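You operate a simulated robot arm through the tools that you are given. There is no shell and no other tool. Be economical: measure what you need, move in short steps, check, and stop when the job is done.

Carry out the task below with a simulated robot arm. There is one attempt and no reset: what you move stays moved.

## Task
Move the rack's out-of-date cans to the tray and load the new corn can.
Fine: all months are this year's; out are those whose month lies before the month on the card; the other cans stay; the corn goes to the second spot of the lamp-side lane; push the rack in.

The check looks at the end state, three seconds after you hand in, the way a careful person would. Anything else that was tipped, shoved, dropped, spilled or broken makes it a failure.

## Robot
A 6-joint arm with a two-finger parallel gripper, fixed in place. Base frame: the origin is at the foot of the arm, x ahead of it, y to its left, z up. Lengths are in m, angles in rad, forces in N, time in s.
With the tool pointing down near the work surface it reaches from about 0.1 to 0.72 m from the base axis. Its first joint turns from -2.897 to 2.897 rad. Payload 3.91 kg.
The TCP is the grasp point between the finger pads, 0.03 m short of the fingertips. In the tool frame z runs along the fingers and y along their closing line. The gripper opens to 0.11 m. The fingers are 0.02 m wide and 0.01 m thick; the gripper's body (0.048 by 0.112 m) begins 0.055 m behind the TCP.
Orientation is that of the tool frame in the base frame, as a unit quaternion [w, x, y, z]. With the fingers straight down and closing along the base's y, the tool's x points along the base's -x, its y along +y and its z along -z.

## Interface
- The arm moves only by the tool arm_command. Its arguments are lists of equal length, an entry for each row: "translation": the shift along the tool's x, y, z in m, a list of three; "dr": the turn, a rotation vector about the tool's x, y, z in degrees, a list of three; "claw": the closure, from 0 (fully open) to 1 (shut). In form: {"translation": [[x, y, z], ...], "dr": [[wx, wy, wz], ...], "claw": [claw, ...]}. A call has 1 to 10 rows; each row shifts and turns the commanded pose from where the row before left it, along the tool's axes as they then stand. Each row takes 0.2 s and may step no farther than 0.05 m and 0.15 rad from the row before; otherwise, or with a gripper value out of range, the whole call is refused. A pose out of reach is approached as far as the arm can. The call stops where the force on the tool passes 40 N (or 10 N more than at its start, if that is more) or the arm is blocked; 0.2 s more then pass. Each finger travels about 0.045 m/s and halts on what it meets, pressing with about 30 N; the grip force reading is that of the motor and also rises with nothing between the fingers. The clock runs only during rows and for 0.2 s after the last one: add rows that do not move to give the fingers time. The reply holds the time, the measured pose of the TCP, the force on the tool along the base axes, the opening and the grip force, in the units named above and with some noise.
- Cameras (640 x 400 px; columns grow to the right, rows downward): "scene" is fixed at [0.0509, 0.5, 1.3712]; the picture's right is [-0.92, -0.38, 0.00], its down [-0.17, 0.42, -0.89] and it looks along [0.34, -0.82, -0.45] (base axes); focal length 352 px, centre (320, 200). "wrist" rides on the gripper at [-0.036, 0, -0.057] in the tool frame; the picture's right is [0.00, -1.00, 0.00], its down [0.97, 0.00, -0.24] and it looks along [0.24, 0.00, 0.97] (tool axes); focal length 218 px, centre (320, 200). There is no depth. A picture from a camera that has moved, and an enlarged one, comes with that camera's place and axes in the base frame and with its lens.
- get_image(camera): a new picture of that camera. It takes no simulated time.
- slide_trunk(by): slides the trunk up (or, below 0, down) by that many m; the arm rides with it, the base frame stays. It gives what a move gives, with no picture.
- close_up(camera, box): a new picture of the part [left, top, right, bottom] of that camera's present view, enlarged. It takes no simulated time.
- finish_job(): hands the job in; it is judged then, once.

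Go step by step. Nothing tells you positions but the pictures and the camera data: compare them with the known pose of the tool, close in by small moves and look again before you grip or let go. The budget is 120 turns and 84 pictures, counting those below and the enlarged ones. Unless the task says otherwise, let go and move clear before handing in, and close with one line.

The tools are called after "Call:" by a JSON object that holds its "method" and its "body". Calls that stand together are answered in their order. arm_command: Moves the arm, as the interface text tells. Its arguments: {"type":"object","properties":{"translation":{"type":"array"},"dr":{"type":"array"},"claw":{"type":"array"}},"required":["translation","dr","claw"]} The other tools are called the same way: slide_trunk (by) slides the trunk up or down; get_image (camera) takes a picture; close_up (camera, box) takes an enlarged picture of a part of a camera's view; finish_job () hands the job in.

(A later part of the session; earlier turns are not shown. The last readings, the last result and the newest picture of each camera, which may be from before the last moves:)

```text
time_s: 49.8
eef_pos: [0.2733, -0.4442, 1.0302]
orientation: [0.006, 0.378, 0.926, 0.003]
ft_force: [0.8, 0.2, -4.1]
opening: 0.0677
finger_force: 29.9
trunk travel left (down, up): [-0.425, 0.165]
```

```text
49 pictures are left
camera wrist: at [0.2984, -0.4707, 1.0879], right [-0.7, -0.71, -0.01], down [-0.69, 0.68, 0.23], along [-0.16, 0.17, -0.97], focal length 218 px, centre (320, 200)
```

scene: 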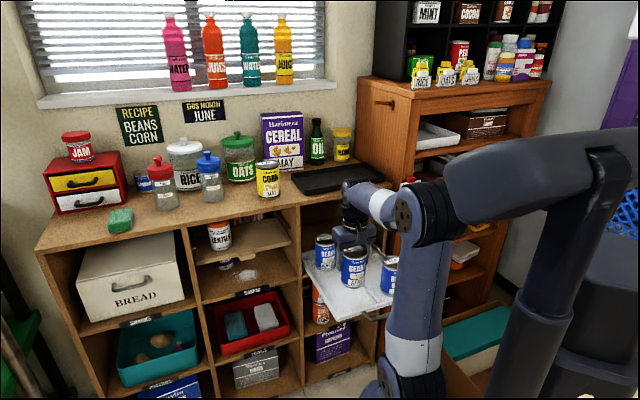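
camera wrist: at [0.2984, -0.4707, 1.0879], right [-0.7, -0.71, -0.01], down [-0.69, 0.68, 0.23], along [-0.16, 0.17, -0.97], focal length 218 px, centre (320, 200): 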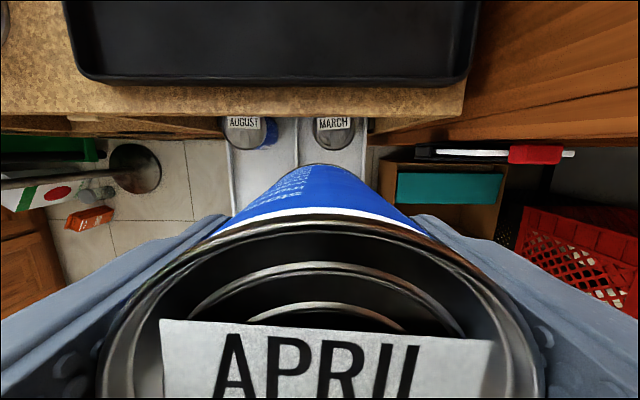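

The tray's front rim is at o≈-0.60 and it spans l≈-0.08 to 0.245. I'll place April at o=-0.668, l=0.15, i.e. (0.369, -0.577), and move above that spot first.

Call:
{"method": "arm_command", "body": {"translation": [[-0.04, -0.007, 0], [-0.04, -0.007, 0], [-0.04, -0.007, 0], [-0.041, -0.006, 0], [0, 0, 0.03], [0, 0, 0]], "dr": [[0, 0, 0], [0, 0, 0], [0, 0, 0], [0, 0, 0], [0, 0, 0], [0, 0, 0]], "claw": [1, 1, 1, 1, 1, 1]}}

Call:
{"method": "get_image", "body": {"camera": "wrist"}}

Call:
{"method": "close_up", "body": {"camera": "scene", "box": [240, 90, 400, 200]}}

```text
time_s: 51.2
eef_pos: [0.3673, -0.575, 1.0034]
orientation: [0.006, 0.379, 0.925, 0.003]
ft_force: [0.4, -0.6, -3.9]
opening: 0.0678
finger_force: 30.3
trunk travel left (down, up): [-0.425, 0.165]
```

```text
48 pictures are left
camera wrist: at [0.394, -0.6001, 1.0605], right [-0.7, -0.71, -0.01], down [-0.69, 0.68, 0.23], along [-0.16, 0.17, -0.97], focal length 218 px, centre (320, 200)
```

wrist: 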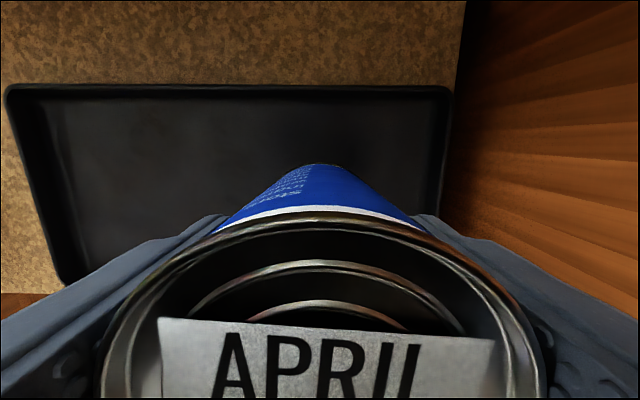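

```text
3.64 times, centred on (320, 145) of scene
camera zoom: at [0.0509, 0.5, 1.3712], right [-0.92, -0.38, 0.0], down [-0.17, 0.42, -0.89], along [0.34, -0.82, -0.45], focal length 1278 px, centre (320, 400)
```

zoom: 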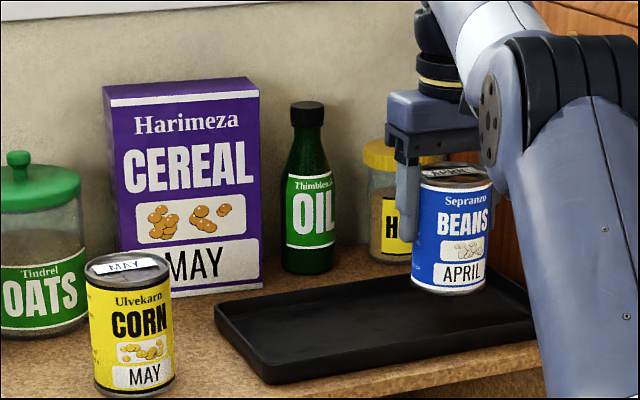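

The can is centred over the tray between its rims. I'll lower it, slowing near contact.

Call:
{"method": "arm_command", "body": {"translation": [[0, 0, 0.03], [0, 0, 0.015], [0, 0, 0.005], [0, 0, 0.004], [0, 0, 0]], "dr": [[0, 0, 0], [0, 0, 0], [0, 0, 0], [0, 0, 0], [0, 0, 0]], "claw": [1, 1, 1, 1, 1]}}

Call:
{"method": "close_up", "body": {"camera": "scene", "box": [280, 110, 400, 200]}}

```text
time_s: 52.4
eef_pos: [0.3701, -0.5727, 0.9524]
orientation: [0.007, 0.378, 0.926, 0.001]
ft_force: [1.9, -0.2, 30.1]
opening: 0.0676
finger_force: 30.3
trunk travel left (down, up): [-0.425, 0.165]
```

```text
4.44 times, centred on (340, 155) of scene
camera zoom: at [0.0509, 0.5, 1.3712], right [-0.92, -0.38, 0.0], down [-0.17, 0.42, -0.89], along [0.34, -0.82, -0.45], focal length 1562 px, centre (231, 400)
```

zoom: 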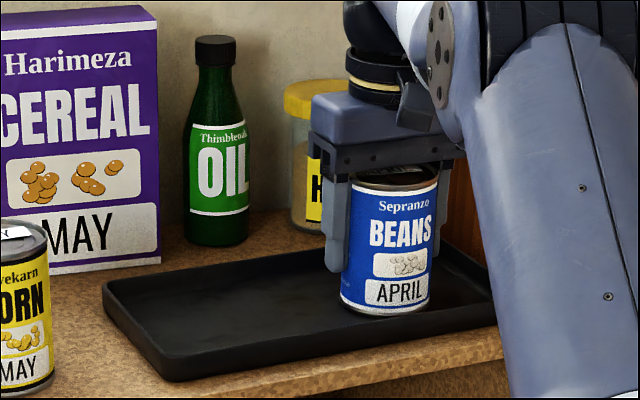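

In contact. I'll relieve the pressure, open and lift straight up.

Call:
{"method": "arm_command", "body": {"translation": [[0, 0, -0.0025], [0, 0, 0], [0, 0, 0], [0, 0, 0], [0, 0, 0], [0, 0, -0.03], [0, 0, -0.045], [0, 0, -0.045], [0, 0, 0]], "dr": [[0, 0, 0], [0, 0, 0], [0, 0, 0], [0, 0, 0], [0, 0, 0], [0, 0, 0], [0, 0, 0], [0, 0, 0], [0, 0, 0]], "claw": [1, 1, 0, 0, 0, 0, 0, 0, 0]}}

Call:
{"method": "get_image", "body": {"camera": "wrist"}}

```text
time_s: 54.2
eef_pos: [0.363, -0.5638, 1.0363]
orientation: [-0.006, 0.377, 0.926, 0.016]
ft_force: [-4.8, 8.9, -20.2]
opening: 0.11
finger_force: 0.1
out of reach, approached as far as the arm can: row 8
trunk travel left (down, up): [-0.425, 0.165]
stopped in row 9: the force on the tool passed its limit (the readings are from after the stop); the commanded pose is now the measured one
```

```text
45 pictures are left
camera wrist: at [0.3893, -0.5923, 1.0929], right [-0.7, -0.72, -0.03], down [-0.7, 0.67, 0.26], along [-0.17, 0.2, -0.96], focal length 218 px, centre (320, 200)
```

wrist: 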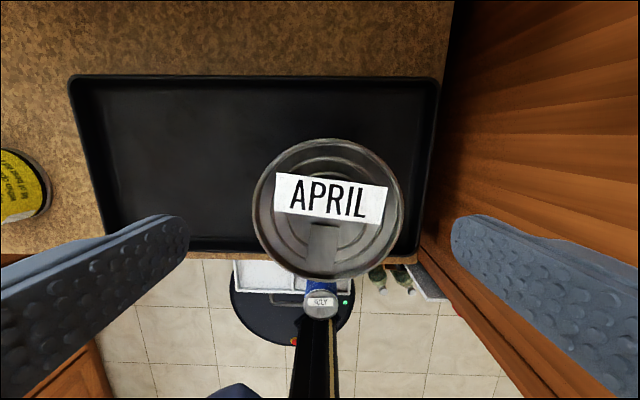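

April stands in the tray, but on lifting the tool felt a force, so the arm may be touching something or at its reach limit. I'll look at the scene.

Call:
{"method": "get_image", "body": {"camera": "scene"}}

Call:
{"method": "arm_command", "body": {"translation": [[0, 0, 0]], "dr": [[0, 0, 0]], "claw": [0]}}

```text
44 pictures are left
```

scene: 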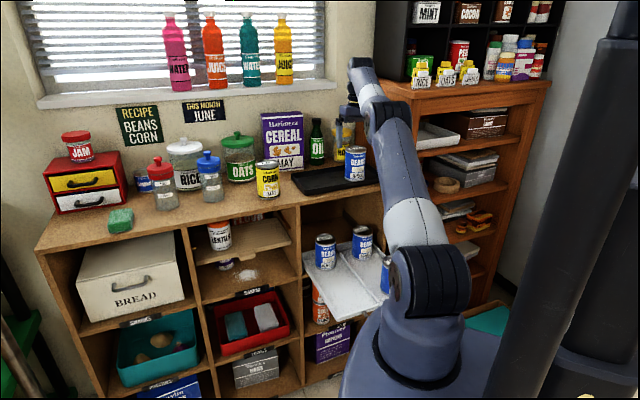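

```text
time_s: 54.6
eef_pos: [0.363, -0.564, 1.0363]
orientation: [-0.005, 0.377, 0.926, 0.016]
ft_force: [-5.0, 12.4, -35.4]
opening: 0.11
finger_force: 0.0
trunk travel left (down, up): [-0.425, 0.165]
```

The wrist is next to the spice rack and cabinet at the right, probably touching it. I'll back away outward and toward the lamp side; the fingertips are just above the lid.

Call:
{"method": "arm_command", "body": {"translation": [[0.01, 0.005, 0], [0.015, 0.005, 0], [0.03, 0.01, 0], [0.03, 0.01, 0], [0, 0, 0]], "dr": [[0, 0, 0], [0, 0, 0], [0, 0, 0], [0, 0, 0], [0, 0, 0]], "claw": [0, 0, 0, 0, 0]}}

Call:
{"method": "get_image", "body": {"camera": "scene"}}

```text
time_s: 55.8
eef_pos: [0.3249, -0.4839, 1.0446]
orientation: [-0.001, 0.375, 0.927, 0.013]
ft_force: [0.1, -0.2, 0.5]
opening: 0.11
finger_force: 0.0
trunk travel left (down, up): [-0.425, 0.165]
```

```text
43 pictures are left
```

scene: 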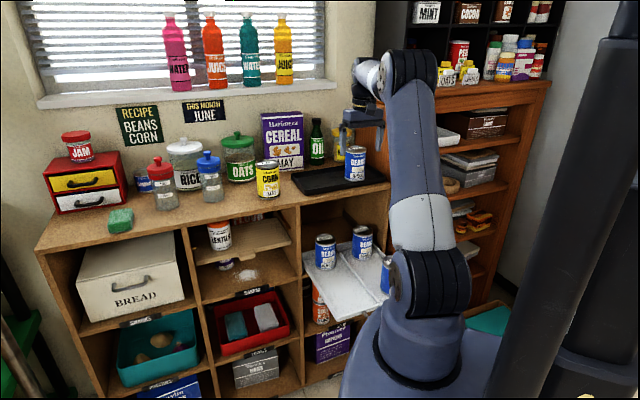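

Free again. Next is March (o≈-0.567, l≈0.136), which sits right at the counter's edge, so I'll use a 30° tilted approach. First I'll move outward, lower the trunk and tilt.

Call:
{"method": "arm_command", "body": {"translation": [[0.045, -0.007, 0], [0.045, -0.007, 0], [0.04, -0.007, 0], [0, 0, 0]], "dr": [[0, 0, 0], [0, 0, 0], [0, 0, 0], [0, 0, 0]], "claw": [0, 0, 0, 0]}}

Call:
{"method": "slide_trunk", "body": {"by": -0.17}}

Call:
{"method": "arm_command", "body": {"translation": [[0, 0, 0], [0, 0, 0], [0, 0, 0], [0, 0, 0], [0, 0, 0]], "dr": [[0, -7.5, 0], [0, -7.5, 0], [0, -7.5, 0], [0, -7.5, 0], [0, 0, 0]], "claw": [0, 0, 0, 0, 0]}}

Call:
{"method": "get_image", "body": {"camera": "wrist"}}

```text
time_s: 56.8
eef_pos: [0.2134, -0.4092, 1.0448]
orientation: [-0.001, 0.375, 0.927, 0.013]
ft_force: [0.6, -0.8, 0.8]
opening: 0.11
finger_force: 0.1
trunk travel left (down, up): [-0.425, 0.165]
```

```text
time_s: 58.8
eef_pos: [0.2153, -0.4088, 0.875]
orientation: [-0.002, 0.375, 0.927, 0.012]
ft_force: [-0.4, -0.9, -0.6]
opening: 0.1101
finger_force: 0.0
trunk travel left (down, up): [-0.255, 0.335]
```

```text
time_s: 60.0
eef_pos: [0.2157, -0.4084, 0.8753]
orientation: [0.239, 0.366, 0.895, -0.085]
ft_force: [-0.1, -0.1, -0.5]
opening: 0.11
finger_force: 0.0
trunk travel left (down, up): [-0.255, 0.335]
```

```text
42 pictures are left
camera wrist: at [0.2168, -0.414, 0.9425], right [-0.7, -0.72, -0.02], down [-0.69, 0.68, -0.27], along [0.21, -0.17, -0.96], focal length 218 px, centre (320, 200)
```

wrist: 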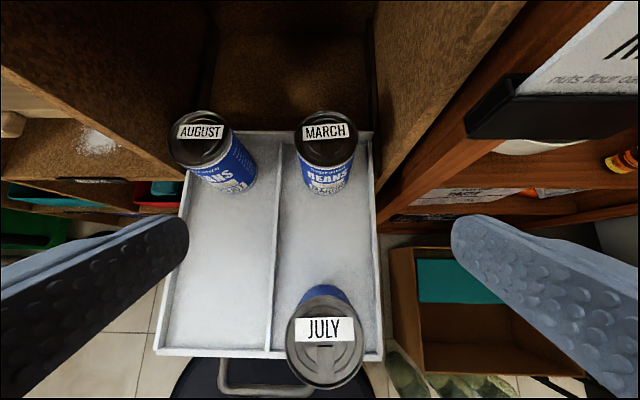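

March's lid is at (0.307, -0.503), and the right panel is about 6 cm from its axis, so I'll open only to ~0.088. I'll align and advance partway.

Call:
{"method": "arm_command", "body": {"translation": [[-0.0325, -0.006, 0], [0, 0, 0.045], [0, 0, 0.045], [0, 0, 0.03], [0, 0, 0]], "dr": [[0, 0, 0], [0, 0, 0], [0, 0, 0], [0, 0, 0], [0, 0, 0]], "claw": [0.2, 0.2, 0.2, 0.2, 0.2]}}

Call:
{"method": "get_image", "body": {"camera": "wrist"}}

Call:
{"method": "get_image", "body": {"camera": "scene"}}

```text
time_s: 61.2
eef_pos: [0.2742, -0.4724, 0.7868]
orientation: [0.238, 0.366, 0.896, -0.084]
ft_force: [0.2, 0.2, 0.4]
opening: 0.088
finger_force: 0.1
trunk travel left (down, up): [-0.255, 0.335]
```

```text
41 pictures are left
camera wrist: at [0.2771, -0.4769, 0.8534], right [-0.7, -0.72, -0.02], down [-0.69, 0.68, -0.26], along [0.21, -0.17, -0.96], focal length 218 px, centre (320, 200)
```

wrist: 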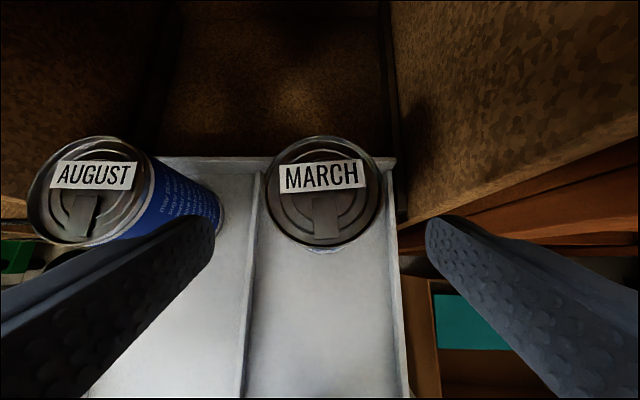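

```text
40 pictures are left
```

scene: 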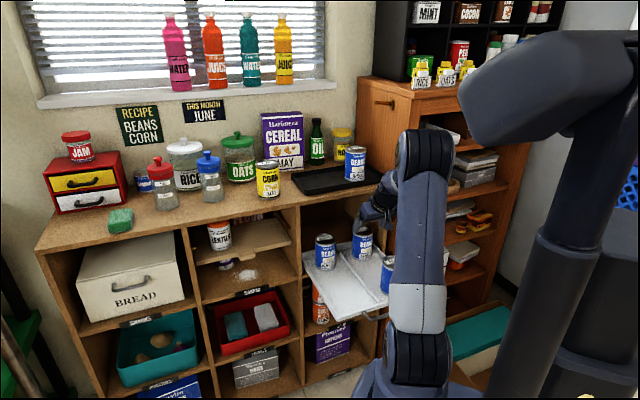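

March is centred ahead, with clearance beside the panel. Final advance of 9 cm, then a look.

Call:
{"method": "arm_command", "body": {"translation": [[0.0015, -0.0007, 0.03], [0, 0, 0.03], [0, 0, 0.029], [0, 0, 0]], "dr": [[0, 0, 0], [0, 0, 0], [0, 0, 0], [0, 0, 0]], "claw": [0.2, 0.2, 0.2, 0.2]}}

Call:
{"method": "get_image", "body": {"camera": "wrist"}}

Call:
{"method": "close_up", "body": {"camera": "scene", "box": [290, 170, 430, 300]}}

```text
time_s: 62.2
eef_pos: [0.3078, -0.4991, 0.7067]
orientation: [0.238, 0.366, 0.896, -0.085]
ft_force: [0.2, -0.2, -0.6]
opening: 0.0876
finger_force: 0.0
trunk travel left (down, up): [-0.255, 0.335]
```

```text
39 pictures are left
camera wrist: at [0.3095, -0.5052, 0.7743], right [-0.7, -0.72, -0.02], down [-0.69, 0.68, -0.26], along [0.21, -0.17, -0.96], focal length 218 px, centre (320, 200)
```

wrist: 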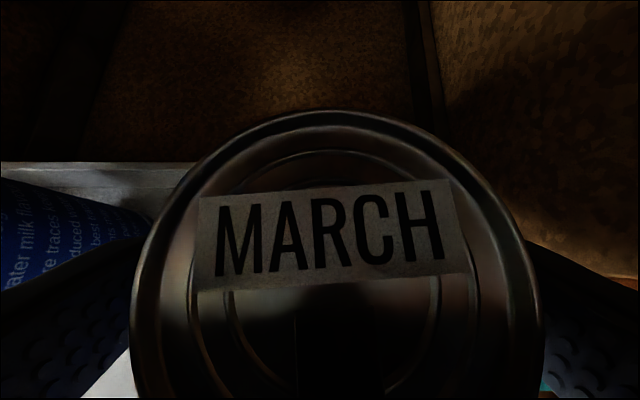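

```text
3.08 times, centred on (360, 235) of scene
camera zoom: at [0.0509, 0.5, 1.3712], right [-0.92, -0.38, 0.0], down [-0.17, 0.42, -0.89], along [0.34, -0.82, -0.45], focal length 1082 px, centre (197, 92)
```

zoom: 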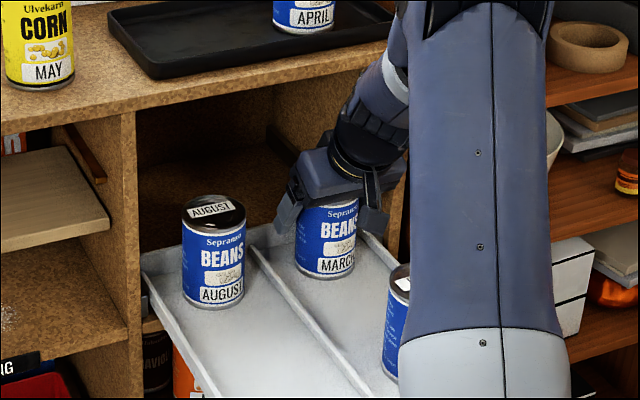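

March is between the fingers. I'll nudge 2 mm, close, and lift gently along the approach line.

Call:
{"method": "arm_command", "body": {"translation": [[0, -0.0025, 0], [0, 0, 0], [0, 0, 0], [0, 0, 0], [0, 0, 0], [0, 0, -0.008], [0, 0, -0.02], [0, 0, -0.03], [0, 0, -0.03], [0, 0, 0]], "dr": [[0, 0, 0], [0, 0, 0], [0, 0, 0], [0, 0, 0], [0, 0, 0], [0, 0, 0], [0, 0, 0], [0, 0, 0], [0, 0, 0], [0, 0, 0]], "claw": [0.2, 1, 1, 1, 1, 1, 1, 1, 1, 1]}}

Call:
{"method": "get_image", "body": {"camera": "scene"}}

```text
time_s: 64.4
eef_pos: [0.2729, -0.4747, 0.7823]
orientation: [0.237, 0.367, 0.896, -0.084]
ft_force: [0.4, -0.2, -4.0]
opening: 0.0675
finger_force: 29.6
trunk travel left (down, up): [-0.255, 0.335]
```

```text
37 pictures are left
```

scene: 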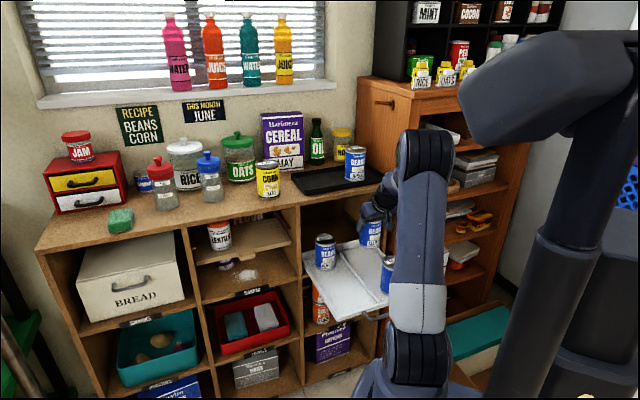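

March is lifted clear. I'll move outward, raise the trunk, then bring it over the left part of the tray, keeping the tilt.

Call:
{"method": "arm_command", "body": {"translation": [[0.02, 0, -0.015], [0.03, 0, -0.02], [0, 0, 0]], "dr": [[0, 0, 0], [0, 0, 0], [0, 0, 0]], "claw": [1, 1, 1]}}

Call:
{"method": "slide_trunk", "body": {"by": 0.25}}

Call:
{"method": "arm_command", "body": {"translation": [[0, 0.04, 0], [0, 0.045, 0], [0, 0.045, 0], [-0.03, 0, 0.017], [-0.03, 0, 0.017], [0, 0, 0]], "dr": [[0, 0, 0], [0, 0, 0], [0, 0, 0], [0, 0, 0], [0, 0, 0], [0, 0, 0]], "claw": [1, 1, 1, 1, 1, 1]}}

Call:
{"method": "get_image", "body": {"camera": "wrist"}}

```text
time_s: 65.2
eef_pos: [0.2292, -0.4312, 0.7907]
orientation: [0.238, 0.367, 0.895, -0.085]
ft_force: [0.2, -0.5, -4.1]
opening: 0.0674
finger_force: 30.5
trunk travel left (down, up): [-0.255, 0.335]
```

```text
time_s: 67.7
eef_pos: [0.2298, -0.4316, 1.0394]
orientation: [0.238, 0.367, 0.895, -0.085]
ft_force: [-0.4, -0.5, -3.7]
opening: 0.0673
finger_force: 29.1
trunk travel left (down, up): [-0.505, 0.085]
```

```text
time_s: 69.1
eef_pos: [0.3693, -0.3872, 1.0437]
orientation: [0.238, 0.366, 0.896, -0.084]
ft_force: [-0.8, -0.5, -3.7]
opening: 0.0674
finger_force: 30.2
trunk travel left (down, up): [-0.505, 0.085]
```

```text
36 pictures are left
camera wrist: at [0.3705, -0.3917, 1.111], right [-0.7, -0.72, -0.02], down [-0.69, 0.68, -0.26], along [0.2, -0.17, -0.96], focal length 218 px, centre (320, 200)
```

wrist: 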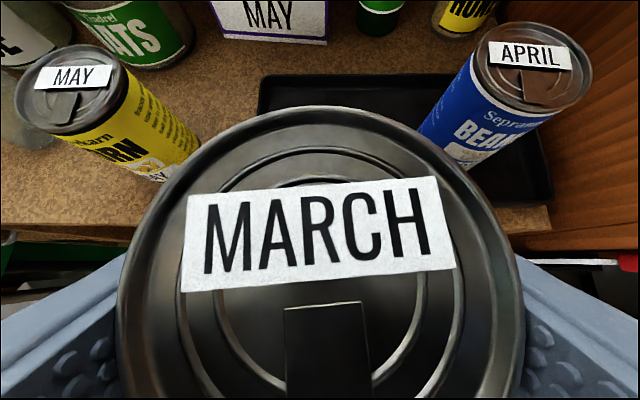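

March is held upright and the tray's left part is free. I'll move over (0.467, -0.477).

Call:
{"method": "arm_command", "body": {"translation": [[-0.0315, 0.001, 0.0345], [-0.0315, 0.001, 0.0345], [-0.0315, 0.001, 0.0345], [0, 0, 0]], "dr": [[0, 0, 0], [0, 0, 0], [0, 0, 0], [0, 0, 0]], "claw": [1, 1, 1, 1]}}

Call:
{"method": "close_up", "body": {"camera": "scene", "box": [240, 90, 400, 200]}}

Call:
{"method": "get_image", "body": {"camera": "wrist"}}

```text
time_s: 70.1
eef_pos: [0.4679, -0.4774, 0.998]
orientation: [0.237, 0.366, 0.896, -0.084]
ft_force: [0.0, -0.2, -3.6]
opening: 0.0676
finger_force: 29.6
trunk travel left (down, up): [-0.505, 0.085]
```

```text
3.64 times, centred on (320, 145) of scene
camera zoom: at [0.0509, 0.5, 1.3712], right [-0.92, -0.38, 0.0], down [-0.17, 0.42, -0.89], along [0.34, -0.82, -0.45], focal length 1278 px, centre (320, 400)
```

zoom: 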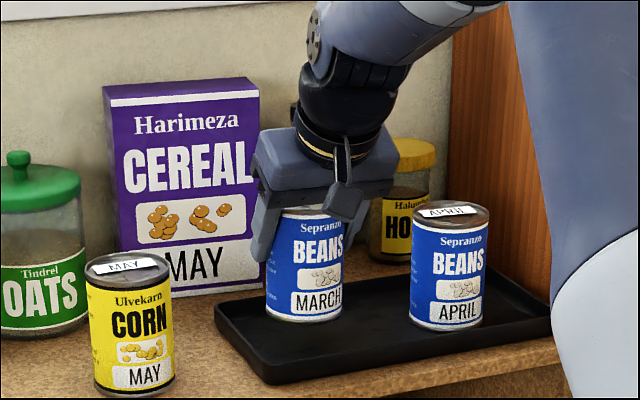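

```text
34 pictures are left
camera wrist: at [0.4696, -0.482, 1.0658], right [-0.7, -0.72, -0.02], down [-0.69, 0.68, -0.26], along [0.2, -0.17, -0.96], focal length 218 px, centre (320, 200)
```

wrist: 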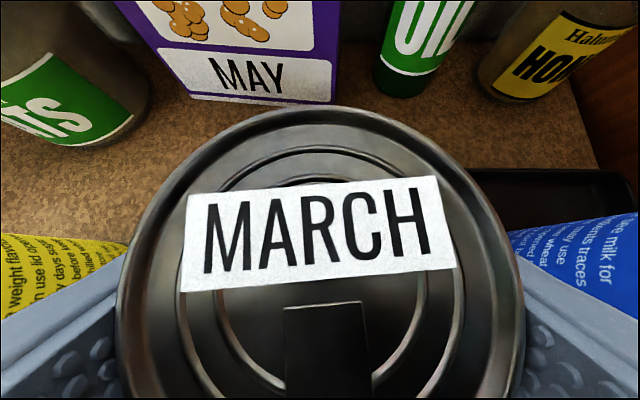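

March is centred over the tray with clearance to April. Lowering straight down slowly.

Call:
{"method": "arm_command", "body": {"translation": [[0.0098, 0, 0.0173], [0.0049, 0, 0.0087], [0.0025, 0, 0.0043], [0.0015, 0, 0.0026], [0.001, 0, 0.0017], [0, 0, 0]], "dr": [[0, 0, 0], [0, 0, 0], [0, 0, 0], [0, 0, 0], [0, 0, 0], [0, 0, 0]], "claw": [1, 1, 1, 1, 1, 1]}}

```text
time_s: 71.5
eef_pos: [0.4658, -0.4768, 0.9625]
orientation: [0.241, 0.365, 0.895, -0.086]
ft_force: [0.2, -1.6, 29.2]
opening: 0.0673
finger_force: 29.9
trunk travel left (down, up): [-0.505, 0.085]
```

Contact. Relieving, opening and retreating along the approach line.

Call:
{"method": "arm_command", "body": {"translation": [[-0.0015, 0, -0.0026], [0, 0, 0], [0, 0, 0], [0, 0, 0], [0, 0, 0], [0, 0, -0.02], [0, 0, -0.04], [0, 0, -0.045], [0, 0, 0]], "dr": [[0, 0, 0], [0, 0, 0], [0, 0, 0], [0, 0, 0], [0, 0, 0], [0, 0, 0], [0, 0, 0], [0, 0, 0], [0, 0, 0]], "claw": [1, 1, 0.1, 0.1, 0.1, 0.1, 0.1, 0.1, 0.1]}}

Call:
{"method": "get_image", "body": {"camera": "wrist"}}

Call:
{"method": "get_image", "body": {"camera": "scene"}}

```text
time_s: 73.5
eef_pos: [0.4287, -0.4415, 1.0543]
orientation: [0.238, 0.367, 0.895, -0.085]
ft_force: [0.4, -0.6, 0.2]
opening: 0.0986
finger_force: 0.1
trunk travel left (down, up): [-0.505, 0.085]
```

```text
33 pictures are left
camera wrist: at [0.4309, -0.446, 1.1218], right [-0.7, -0.72, -0.02], down [-0.69, 0.68, -0.26], along [0.2, -0.17, -0.96], focal length 218 px, centre (320, 200)
```

wrist: 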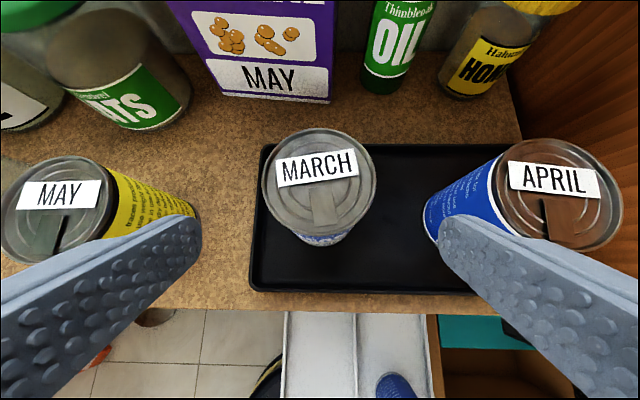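

```text
32 pictures are left
```

scene: 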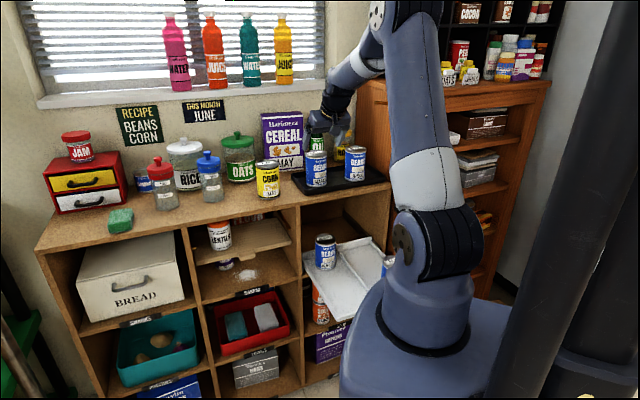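

April and March are both upright in the tray. Now the corn: lid at about (0.585, -0.338). I'll move sideways to a pre-grasp above it.

Call:
{"method": "arm_command", "body": {"translation": [[0.005, 0.045, 0.0015], [0.005, 0.045, 0.0015], [0.005, 0.045, 0.0015], [0.005, 0.045, 0.0015], [0, 0, 0]], "dr": [[0, 0, 0], [0, 0, 0], [0, 0, 0], [0, 0, 0], [0, 0, 0]], "claw": [0, 0, 0, 0, 0]}}

Call:
{"method": "get_image", "body": {"camera": "wrist"}}

```text
time_s: 74.7
eef_pos: [0.5458, -0.3027, 1.0405]
orientation: [0.237, 0.367, 0.896, -0.085]
ft_force: [-1.2, -0.6, 0.0]
opening: 0.1099
finger_force: 0.0
trunk travel left (down, up): [-0.505, 0.085]
```

```text
31 pictures are left
camera wrist: at [0.5478, -0.3076, 1.1075], right [-0.7, -0.72, -0.02], down [-0.69, 0.68, -0.26], along [0.2, -0.17, -0.96], focal length 218 px, centre (320, 200)
```

wrist: 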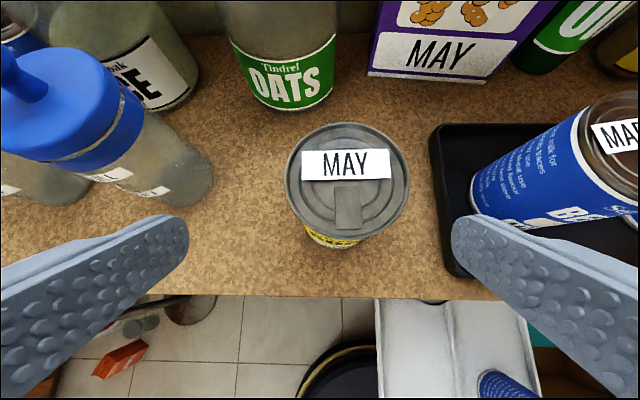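

Corn is at (0.572, -0.351), 19 mm to the right. I'll align and descend.

Call:
{"method": "arm_command", "body": {"translation": [[-0.001, -0.0186, 0], [0, 0, 0.035], [0, 0, 0.035], [0, 0, 0.034], [0, 0, 0]], "dr": [[0, 0, 0], [0, 0, 0], [0, 0, 0], [0, 0, 0], [0, 0, 0]], "claw": [0.05, 0.05, 0.05, 0.05, 0.05]}}

Call:
{"method": "get_image", "body": {"camera": "wrist"}}

Call:
{"method": "close_up", "body": {"camera": "scene", "box": [220, 90, 380, 200]}}

```text
time_s: 75.9
eef_pos: [0.5715, -0.3486, 0.9523]
orientation: [0.238, 0.367, 0.896, -0.084]
ft_force: [0.3, -0.4, -0.4]
opening: 0.1045
finger_force: 0.2
trunk travel left (down, up): [-0.505, 0.085]
```

```text
30 pictures are left
camera wrist: at [0.573, -0.3538, 1.0191], right [-0.7, -0.72, -0.02], down [-0.69, 0.68, -0.26], along [0.21, -0.17, -0.96], focal length 218 px, centre (320, 200)
```

wrist: 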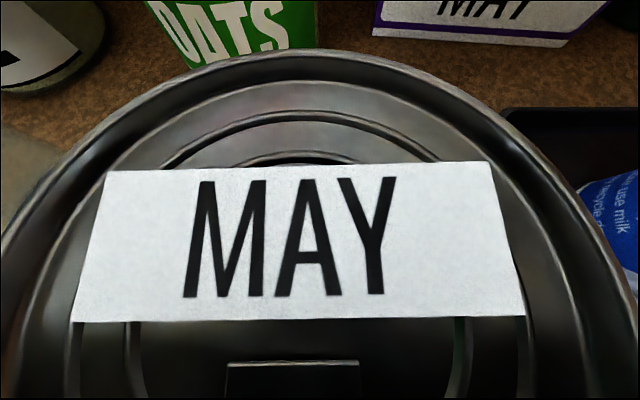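

```text
3.64 times, centred on (300, 145) of scene
camera zoom: at [0.0509, 0.5, 1.3712], right [-0.92, -0.38, 0.0], down [-0.17, 0.42, -0.89], along [0.34, -0.82, -0.45], focal length 1278 px, centre (393, 400)
```

zoom: 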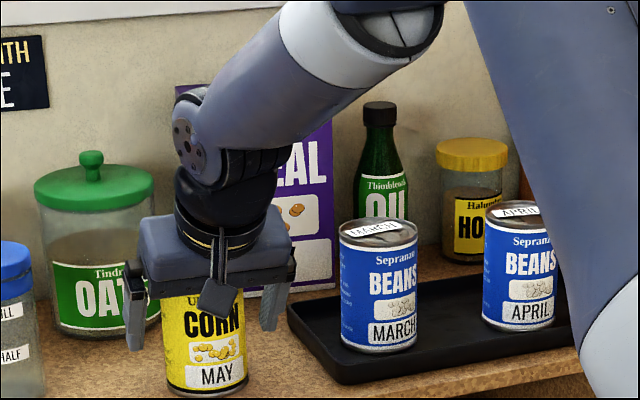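

The lid is close to the hand body (this can seems a bit taller), so I'll rise 9 mm, then close and lift.

Call:
{"method": "arm_command", "body": {"translation": [[-0.0044, 0, -0.0078], [0, 0, 0], [0, 0, 0], [0, 0, 0], [0, 0, 0], [0, 0, 0], [-0.0049, 0, -0.0087], [-0.0147, 0, -0.026], [0, 0, 0]], "dr": [[0, 0, 0], [0, 0, 0], [0, 0, 0], [0, 0, 0], [0, 0, 0], [0, 0, 0], [0, 0, 0], [0, 0, 0], [0, 0, 0]], "claw": [0.05, 1, 1, 1, 1, 1, 1, 1, 1]}}

Call:
{"method": "get_image", "body": {"camera": "wrist"}}

Call:
{"method": "close_up", "body": {"camera": "scene", "box": [220, 90, 380, 200]}}

```text
time_s: 77.9
eef_pos: [0.5709, -0.3515, 1.0021]
orientation: [0.237, 0.367, 0.896, -0.084]
ft_force: [0.6, -0.5, -4.2]
opening: 0.0678
finger_force: 29.7
trunk travel left (down, up): [-0.505, 0.085]
```

```text
28 pictures are left
camera wrist: at [0.5714, -0.3556, 1.069], right [-0.7, -0.72, -0.02], down [-0.69, 0.68, -0.26], along [0.2, -0.17, -0.96], focal length 218 px, centre (320, 200)
```

wrist: 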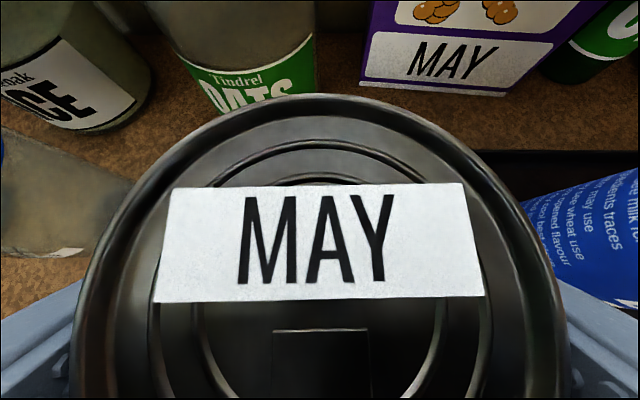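

```text
3.64 times, centred on (300, 145) of scene
camera zoom: at [0.0509, 0.5, 1.3712], right [-0.92, -0.38, 0.0], down [-0.17, 0.42, -0.89], along [0.34, -0.82, -0.45], focal length 1278 px, centre (393, 400)
```

zoom: 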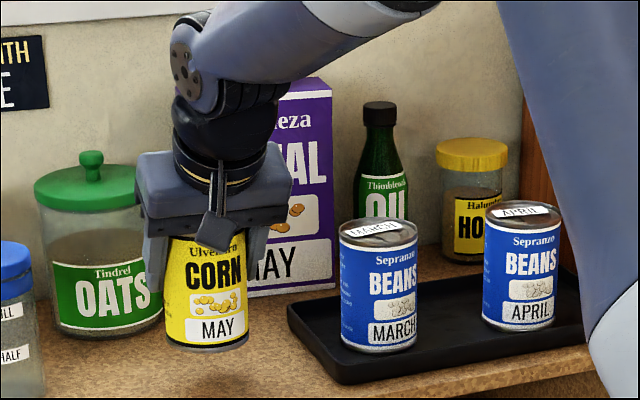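

Corn is gripped. I'll bring it outward past the counter edge first, then sideways to the left lane's middle spot at about (0.336, -0.339).

Call:
{"method": "arm_command", "body": {"translation": [[-0.0098, 0, -0.0174], [0.041, 0, -0.0235], [0.041, 0, -0.0235], [0.041, 0, -0.0235], [0.041, 0, -0.0235], [0, 0, 0]], "dr": [[0, 0, 0], [0, 0, 0], [0, 0, 0], [0, 0, 0], [0, 0, 0], [0, 0, 0]], "claw": [1, 1, 1, 1, 1, 1]}}

Call:
{"method": "arm_command", "body": {"translation": [[0, -0.039, 0], [0, -0.039, 0], [0, -0.039, 0], [0, -0.039, 0], [0, 0, 0]], "dr": [[0, 0, 0], [0, 0, 0], [0, 0, 0], [0, 0, 0], [0, 0, 0]], "claw": [1, 1, 1, 1, 1]}}

```text
time_s: 79.3
eef_pos: [0.4349, -0.2183, 1.0216]
orientation: [0.237, 0.366, 0.896, -0.084]
ft_force: [0.0, 0.4, -4.1]
opening: 0.0675
finger_force: 30.4
trunk travel left (down, up): [-0.505, 0.085]
```

```text
time_s: 80.5
eef_pos: [0.3229, -0.331, 1.0187]
orientation: [0.238, 0.367, 0.896, -0.085]
ft_force: [0.1, -1.0, -3.9]
opening: 0.0677
finger_force: 30.2
trunk travel left (down, up): [-0.505, 0.085]
```

Nearly above the spot. Applying the small correction, lowering the trunk and looking.

Call:
{"method": "arm_command", "body": {"translation": [[-0.0135, 0.0037, 0.0076], [0, 0, 0]], "dr": [[0, 0, 0], [0, 0, 0]], "claw": [1, 1]}}

Call:
{"method": "slide_trunk", "body": {"by": -0.25}}

Call:
{"method": "close_up", "body": {"camera": "scene", "box": [280, 180, 420, 320]}}

Call:
{"method": "get_image", "body": {"camera": "wrist"}}

```text
time_s: 81.1
eef_pos: [0.3378, -0.3377, 1.0188]
orientation: [0.238, 0.367, 0.895, -0.085]
ft_force: [-0.1, 0.8, -3.3]
opening: 0.0674
finger_force: 29.8
trunk travel left (down, up): [-0.505, 0.085]
```

```text
time_s: 83.7
eef_pos: [0.3381, -0.3391, 0.7691]
orientation: [0.238, 0.366, 0.896, -0.085]
ft_force: [0.5, 0.7, -3.9]
opening: 0.0674
finger_force: 30.0
trunk travel left (down, up): [-0.255, 0.335]
```

```text
2.86 times, centred on (350, 250) of scene
camera zoom: at [0.0509, 0.5, 1.3712], right [-0.92, -0.38, 0.0], down [-0.17, 0.42, -0.89], along [0.34, -0.82, -0.45], focal length 1004 px, centre (234, 57)
```

zoom: 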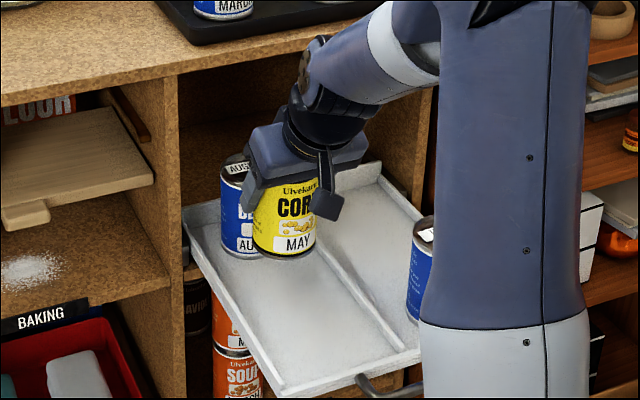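

```text
25 pictures are left
camera wrist: at [0.3394, -0.3429, 0.8361], right [-0.7, -0.72, -0.02], down [-0.69, 0.68, -0.26], along [0.2, -0.17, -0.96], focal length 218 px, centre (320, 200)
```

wrist: 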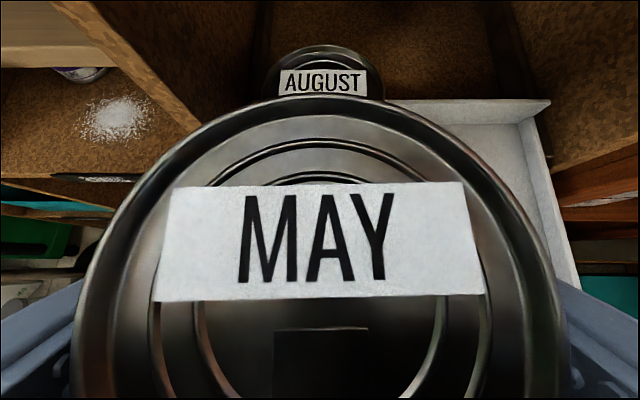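

Corn is over the middle spot, in line with August. Lowering gently until contact.

Call:
{"method": "arm_command", "body": {"translation": [[0.0098, -0.0004, 0.0173], [0.0049, -0.0002, 0.0087], [0.0025, -0.0001, 0.0043], [0.0025, -0.0001, 0.0043], [0, 0, 0]], "dr": [[0, 0, 0], [0, 0, 0], [0, 0, 0], [0, 0, 0], [0, 0, 0]], "claw": [1, 1, 1, 1, 1]}}

Call:
{"method": "close_up", "body": {"camera": "scene", "box": [280, 180, 420, 320]}}

```text
time_s: 84.9
eef_pos: [0.3364, -0.337, 0.7283]
orientation: [0.238, 0.367, 0.895, -0.084]
ft_force: [0.2, -0.1, -4.5]
opening: 0.0676
finger_force: 30.4
trunk travel left (down, up): [-0.255, 0.335]
```

```text
2.86 times, centred on (350, 250) of scene
camera zoom: at [0.0509, 0.5, 1.3712], right [-0.92, -0.38, 0.0], down [-0.17, 0.42, -0.89], along [0.34, -0.82, -0.45], focal length 1004 px, centre (234, 57)
```

zoom: 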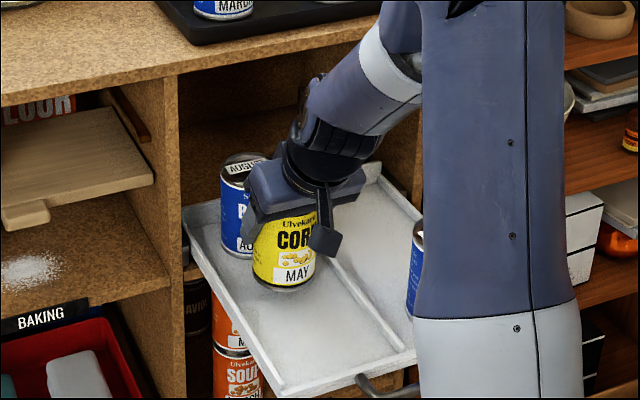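

Still hanging free; continuing down in small steps.

Call:
{"method": "arm_command", "body": {"translation": [[0.002, 0, 0.0035], [0.002, 0, 0.0035], [0.002, 0, 0.0035], [0, 0, 0]], "dr": [[0, 0, 0], [0, 0, 0], [0, 0, 0], [0, 0, 0]], "claw": [1, 1, 1, 1]}}

```text
time_s: 85.9
eef_pos: [0.3367, -0.3363, 0.7165]
orientation: [0.238, 0.366, 0.896, -0.084]
ft_force: [-0.2, 0.5, -4.0]
opening: 0.0678
finger_force: 29.5
trunk travel left (down, up): [-0.255, 0.335]
```

Call:
{"method": "arm_command", "body": {"translation": [[0.0015, 0, 0.0026], [0.0015, 0, 0.0026], [0.0012, 0, 0.002], [0, 0, 0]], "dr": [[0, 0, 0], [0, 0, 0], [0, 0, 0], [0, 0, 0]], "claw": [1, 1, 1, 1]}}

```text
time_s: 86.9
eef_pos: [0.3378, -0.336, 0.7094]
orientation: [0.238, 0.366, 0.896, -0.085]
ft_force: [-0.3, 1.5, -3.8]
opening: 0.0679
finger_force: 29.9
trunk travel left (down, up): [-0.255, 0.335]
```

No contact yet (z=0.709). Continuing in 2 mm steps.

Call:
{"method": "arm_command", "body": {"translation": [[0.001, 0, 0.0017], [0.001, 0, 0.0017], [0.001, 0, 0.0017], [0.001, 0, 0.0017], [0, 0, 0]], "dr": [[0, 0, 0], [0, 0, 0], [0, 0, 0], [0, 0, 0], [0, 0, 0]], "claw": [1, 1, 1, 1, 1]}}

Call:
{"method": "close_up", "body": {"camera": "scene", "box": [290, 210, 390, 300]}}

```text
time_s: 88.1
eef_pos: [0.3376, -0.3372, 0.7021]
orientation: [0.24, 0.366, 0.895, -0.085]
ft_force: [-0.6, -0.5, 8.4]
opening: 0.0677
finger_force: 30.0
trunk travel left (down, up): [-0.255, 0.335]
```

```text
4.44 times, centred on (340, 255) of scene
camera zoom: at [0.0509, 0.5, 1.3712], right [-0.92, -0.38, 0.0], down [-0.17, 0.42, -0.89], along [0.34, -0.82, -0.45], focal length 1562 px, centre (231, -44)
```

zoom: 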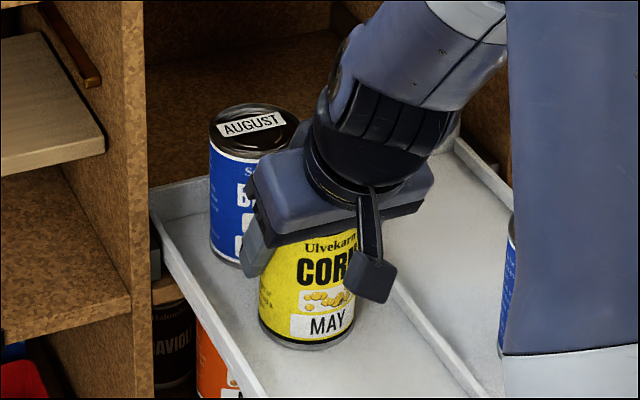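

Contact made. Opening and retreating along the approach line.

Call:
{"method": "arm_command", "body": {"translation": [[0, 0, 0], [0, 0, 0], [0, 0, 0], [0, 0, 0], [0, 0, -0.02], [0, 0, -0.04], [0, 0, -0.045], [0, 0, -0.045], [0, 0, 0]], "dr": [[0, 0, 0], [0, 0, 0], [0, 0, 0], [0, 0, 0], [0, 0, 0], [0, 0, 0], [0, 0, 0], [0, 0, 0], [0, 0, 0]], "claw": [0.15, 0.15, 0.15, 0.15, 0.15, 0.15, 0.15, 0.15, 0.15]}}

Call:
{"method": "get_image", "body": {"camera": "wrist"}}

```text
time_s: 90.1
eef_pos: [0.2828, -0.285, 0.8342]
orientation: [0.238, 0.367, 0.895, -0.084]
ft_force: [0.1, -0.7, -0.3]
opening: 0.0935
finger_force: 0.0
trunk travel left (down, up): [-0.255, 0.335]
```

```text
22 pictures are left
camera wrist: at [0.2844, -0.2895, 0.9002], right [-0.7, -0.72, -0.02], down [-0.69, 0.68, -0.26], along [0.2, -0.17, -0.96], focal length 218 px, centre (320, 200)
```

wrist: 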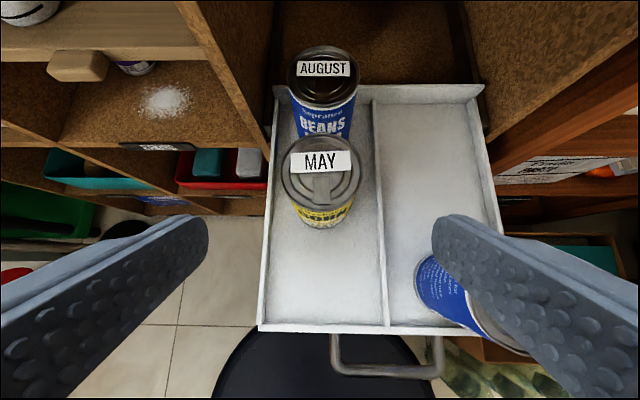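

Corn stands well in the middle spot. Now the rack: I'll close the fingers, straighten up, and move in front of the handle at (0.13, -0.224) to push it in.

Call:
{"method": "arm_command", "body": {"translation": [[0, 0, 0], [0, 0, 0], [0, 0, 0], [0, 0, 0], [0.038, -0.016, 0], [0.038, -0.016, 0], [0.038, -0.017, 0], [0.037, -0.016, 0], [0, 0, 0]], "dr": [[0, 7.5, 0], [0, 7.5, 0], [0, 7.5, 0], [0, 7, 0], [0, 0, 0], [0, 0, 0], [0, 0, 0], [0, 0, 0], [0, 0, 0]], "claw": [1, 1, 1, 1, 1, 1, 1, 1, 1]}}

Call:
{"method": "get_image", "body": {"camera": "wrist"}}

```text
time_s: 92.1
eef_pos: [0.129, -0.2287, 0.8319]
orientation: [0.002, 0.375, 0.927, 0.012]
ft_force: [-0.2, -0.7, 0.2]
opening: 0.0
finger_force: 30.6
trunk travel left (down, up): [-0.255, 0.335]
```

```text
21 pictures are left
camera wrist: at [0.1539, -0.2563, 0.889], right [-0.7, -0.72, -0.02], down [-0.7, 0.67, 0.25], along [-0.16, 0.19, -0.97], focal length 218 px, centre (320, 200)
```

wrist: 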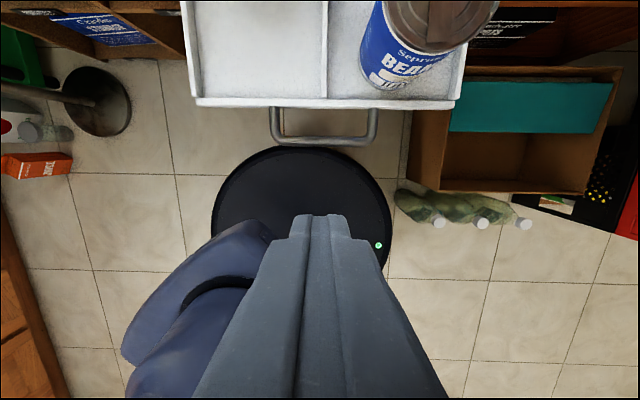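

Aligned with the handle centre (bar at o≈-0.294, tool at -0.253). Lowering in front of it, partly by the trunk.

Call:
{"method": "slide_trunk", "body": {"by": -0.1}}

Call:
{"method": "arm_command", "body": {"translation": [[0, 0, 0.04], [0, 0, 0.04], [0, 0, 0.005], [0, 0, 0]], "dr": [[0, 0, 0], [0, 0, 0], [0, 0, 0], [0, 0, 0]], "claw": [1, 1, 1, 1]}}

Call:
{"method": "get_image", "body": {"camera": "wrist"}}

```text
time_s: 93.5
eef_pos: [0.1296, -0.2292, 0.7325]
orientation: [0.001, 0.375, 0.927, 0.012]
ft_force: [-0.4, 0.7, 0.2]
opening: 0.0002
finger_force: 30.3
trunk travel left (down, up): [-0.155, 0.435]
```

```text
time_s: 94.5
eef_pos: [0.1293, -0.226, 0.647]
orientation: [0.002, 0.375, 0.927, 0.011]
ft_force: [0.2, -0.5, 0.2]
opening: 0.0
finger_force: 30.0
trunk travel left (down, up): [-0.155, 0.435]
```

```text
20 pictures are left
camera wrist: at [0.155, -0.2541, 0.7037], right [-0.7, -0.72, -0.02], down [-0.7, 0.67, 0.24], along [-0.16, 0.19, -0.97], focal length 218 px, centre (320, 200)
```

wrist: 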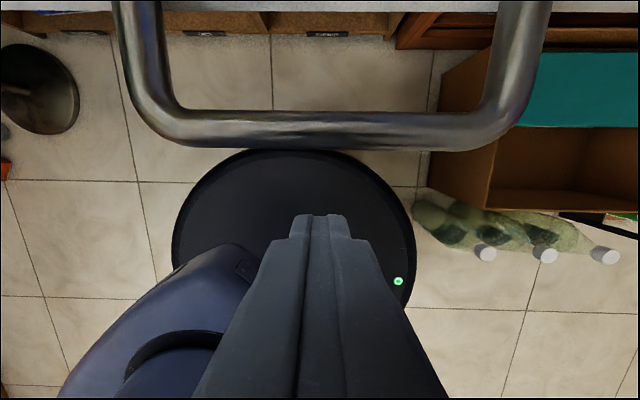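

Bar is straight ahead. Pushing inward slowly.

Call:
{"method": "arm_command", "body": {"translation": [[-0.008, 0, 0], [-0.006, 0, 0], [-0.005, 0, 0], [-0.005, 0, 0], [-0.007, 0, 0], [-0.008, 0, 0], [-0.009, 0, 0], [-0.009, 0, 0], [-0.009, 0, 0], [-0.006, 0, 0]], "dr": [[0, 0, 0], [0, 0, 0], [0, 0, 0], [0, 0, 0], [0, 0, 0], [0, 0, 0], [0, 0, 0], [0, 0, 0], [0, 0, 0], [0, 0, 0]], "claw": [1, 1, 1, 1, 1, 1, 1, 1, 1, 1]}}

Call:
{"method": "close_up", "body": {"camera": "scene", "box": [280, 180, 420, 320]}}

```text
time_s: 96.7
eef_pos: [0.1817, -0.2777, 0.6481]
orientation: [0.002, 0.375, 0.927, 0.012]
ft_force: [-0.4, 0.5, -0.2]
opening: 0.0
finger_force: 29.8
trunk travel left (down, up): [-0.155, 0.435]
```

```text
2.86 times, centred on (350, 250) of scene
camera zoom: at [0.0509, 0.5, 1.3712], right [-0.92, -0.38, 0.0], down [-0.17, 0.42, -0.89], along [0.34, -0.82, -0.45], focal length 1004 px, centre (234, 57)
```

zoom: 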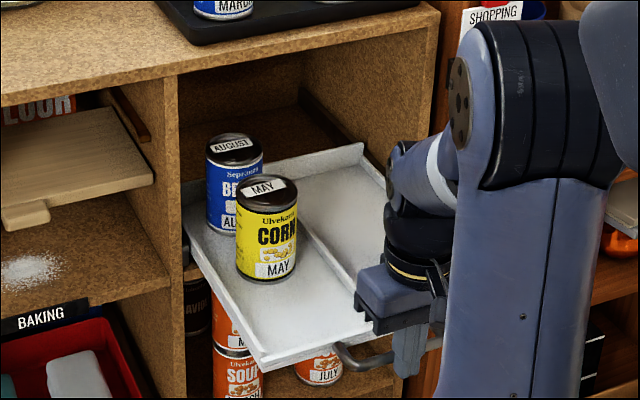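

The rack is sliding freely and the cans are steady. Continuing, and beginning to tilt so the hand stays clear of the counter.

Call:
{"method": "arm_command", "body": {"translation": [[-0.006, 0, 0], [-0.009, 0, 0], [-0.009, 0, 0], [-0.009, 0, 0], [-0.009, 0, 0], [-0.009, 0, 0], [-0.009, 0, 0], [-0.009, 0, 0], [-0.009, 0, 0], [-0.006, 0, 0]], "dr": [[0, 0, 0], [0, 0, 0], [0, 0, 0], [0, 0, 0], [0, 0, 0], [0, 0, 0], [0, 0, 0], [0, 0, 0], [0, 0, 0], [0, 0, 0]], "claw": [1, 1, 1, 1, 1, 1, 1, 1, 1, 1]}}

Call:
{"method": "get_image", "body": {"camera": "wrist"}}

Call:
{"method": "close_up", "body": {"camera": "scene", "box": [280, 180, 420, 320]}}

```text
time_s: 98.8
eef_pos: [0.2421, -0.3366, 0.6468]
orientation: [0.003, 0.376, 0.927, 0.011]
ft_force: [-0.5, 0.0, 0.5]
opening: 0.0
finger_force: 30.3
trunk travel left (down, up): [-0.155, 0.435]
```

```text
18 pictures are left
camera wrist: at [0.2673, -0.3634, 0.7033], right [-0.7, -0.72, -0.02], down [-0.7, 0.67, 0.24], along [-0.16, 0.19, -0.97], focal length 218 px, centre (320, 200)
```

wrist: 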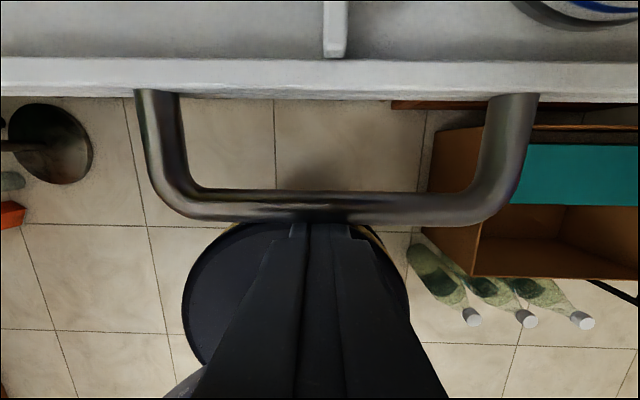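

```text
2.86 times, centred on (350, 250) of scene
camera zoom: at [0.0509, 0.5, 1.3712], right [-0.92, -0.38, 0.0], down [-0.17, 0.42, -0.89], along [0.34, -0.82, -0.45], focal length 1004 px, centre (234, 57)
```

zoom: 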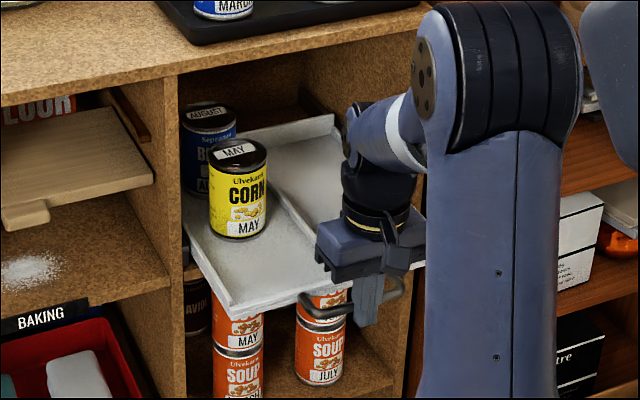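

Good. I'll tilt 24° now and continue pushing horizontally.

Call:
{"method": "arm_command", "body": {"translation": [[0, 0, 0], [0, 0, 0], [0, 0, 0], [-0.0055, 0, 0.0024], [-0.0073, 0, 0.0033], [-0.0073, 0, 0.0033], [-0.0073, 0, 0.0033], [-0.0073, 0, 0.0033], [-0.0073, 0, 0.0033], [0, 0, 0]], "dr": [[0, -8, 0], [0, -8, 0], [0, -8, 0], [0, 0, 0], [0, 0, 0], [0, 0, 0], [0, 0, 0], [0, 0, 0], [0, 0, 0], [0, 0, 0]], "claw": [1, 1, 1, 1, 1, 1, 1, 1, 1, 1]}}

Call:
{"method": "close_up", "body": {"camera": "scene", "box": [280, 180, 420, 320]}}

```text
time_s: 101.0
eef_pos: [0.2759, -0.3688, 0.6456]
orientation: [0.195, 0.369, 0.906, -0.067]
ft_force: [0.2, 0.6, -0.2]
opening: 0.0
finger_force: 29.8
trunk travel left (down, up): [-0.155, 0.435]
```

```text
2.86 times, centred on (350, 250) of scene
camera zoom: at [0.0509, 0.5, 1.3712], right [-0.92, -0.38, 0.0], down [-0.17, 0.42, -0.89], along [0.34, -0.82, -0.45], focal length 1004 px, centre (234, 57)
```

zoom: 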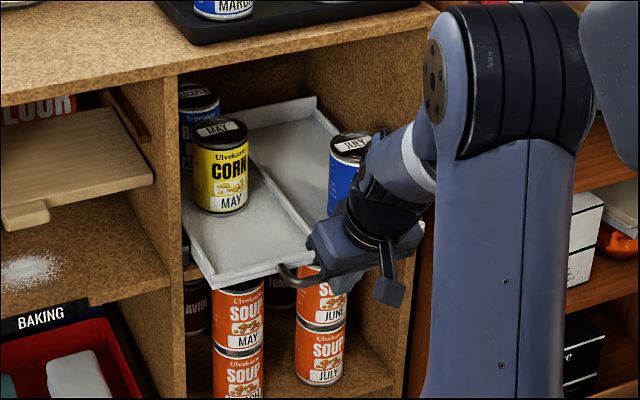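

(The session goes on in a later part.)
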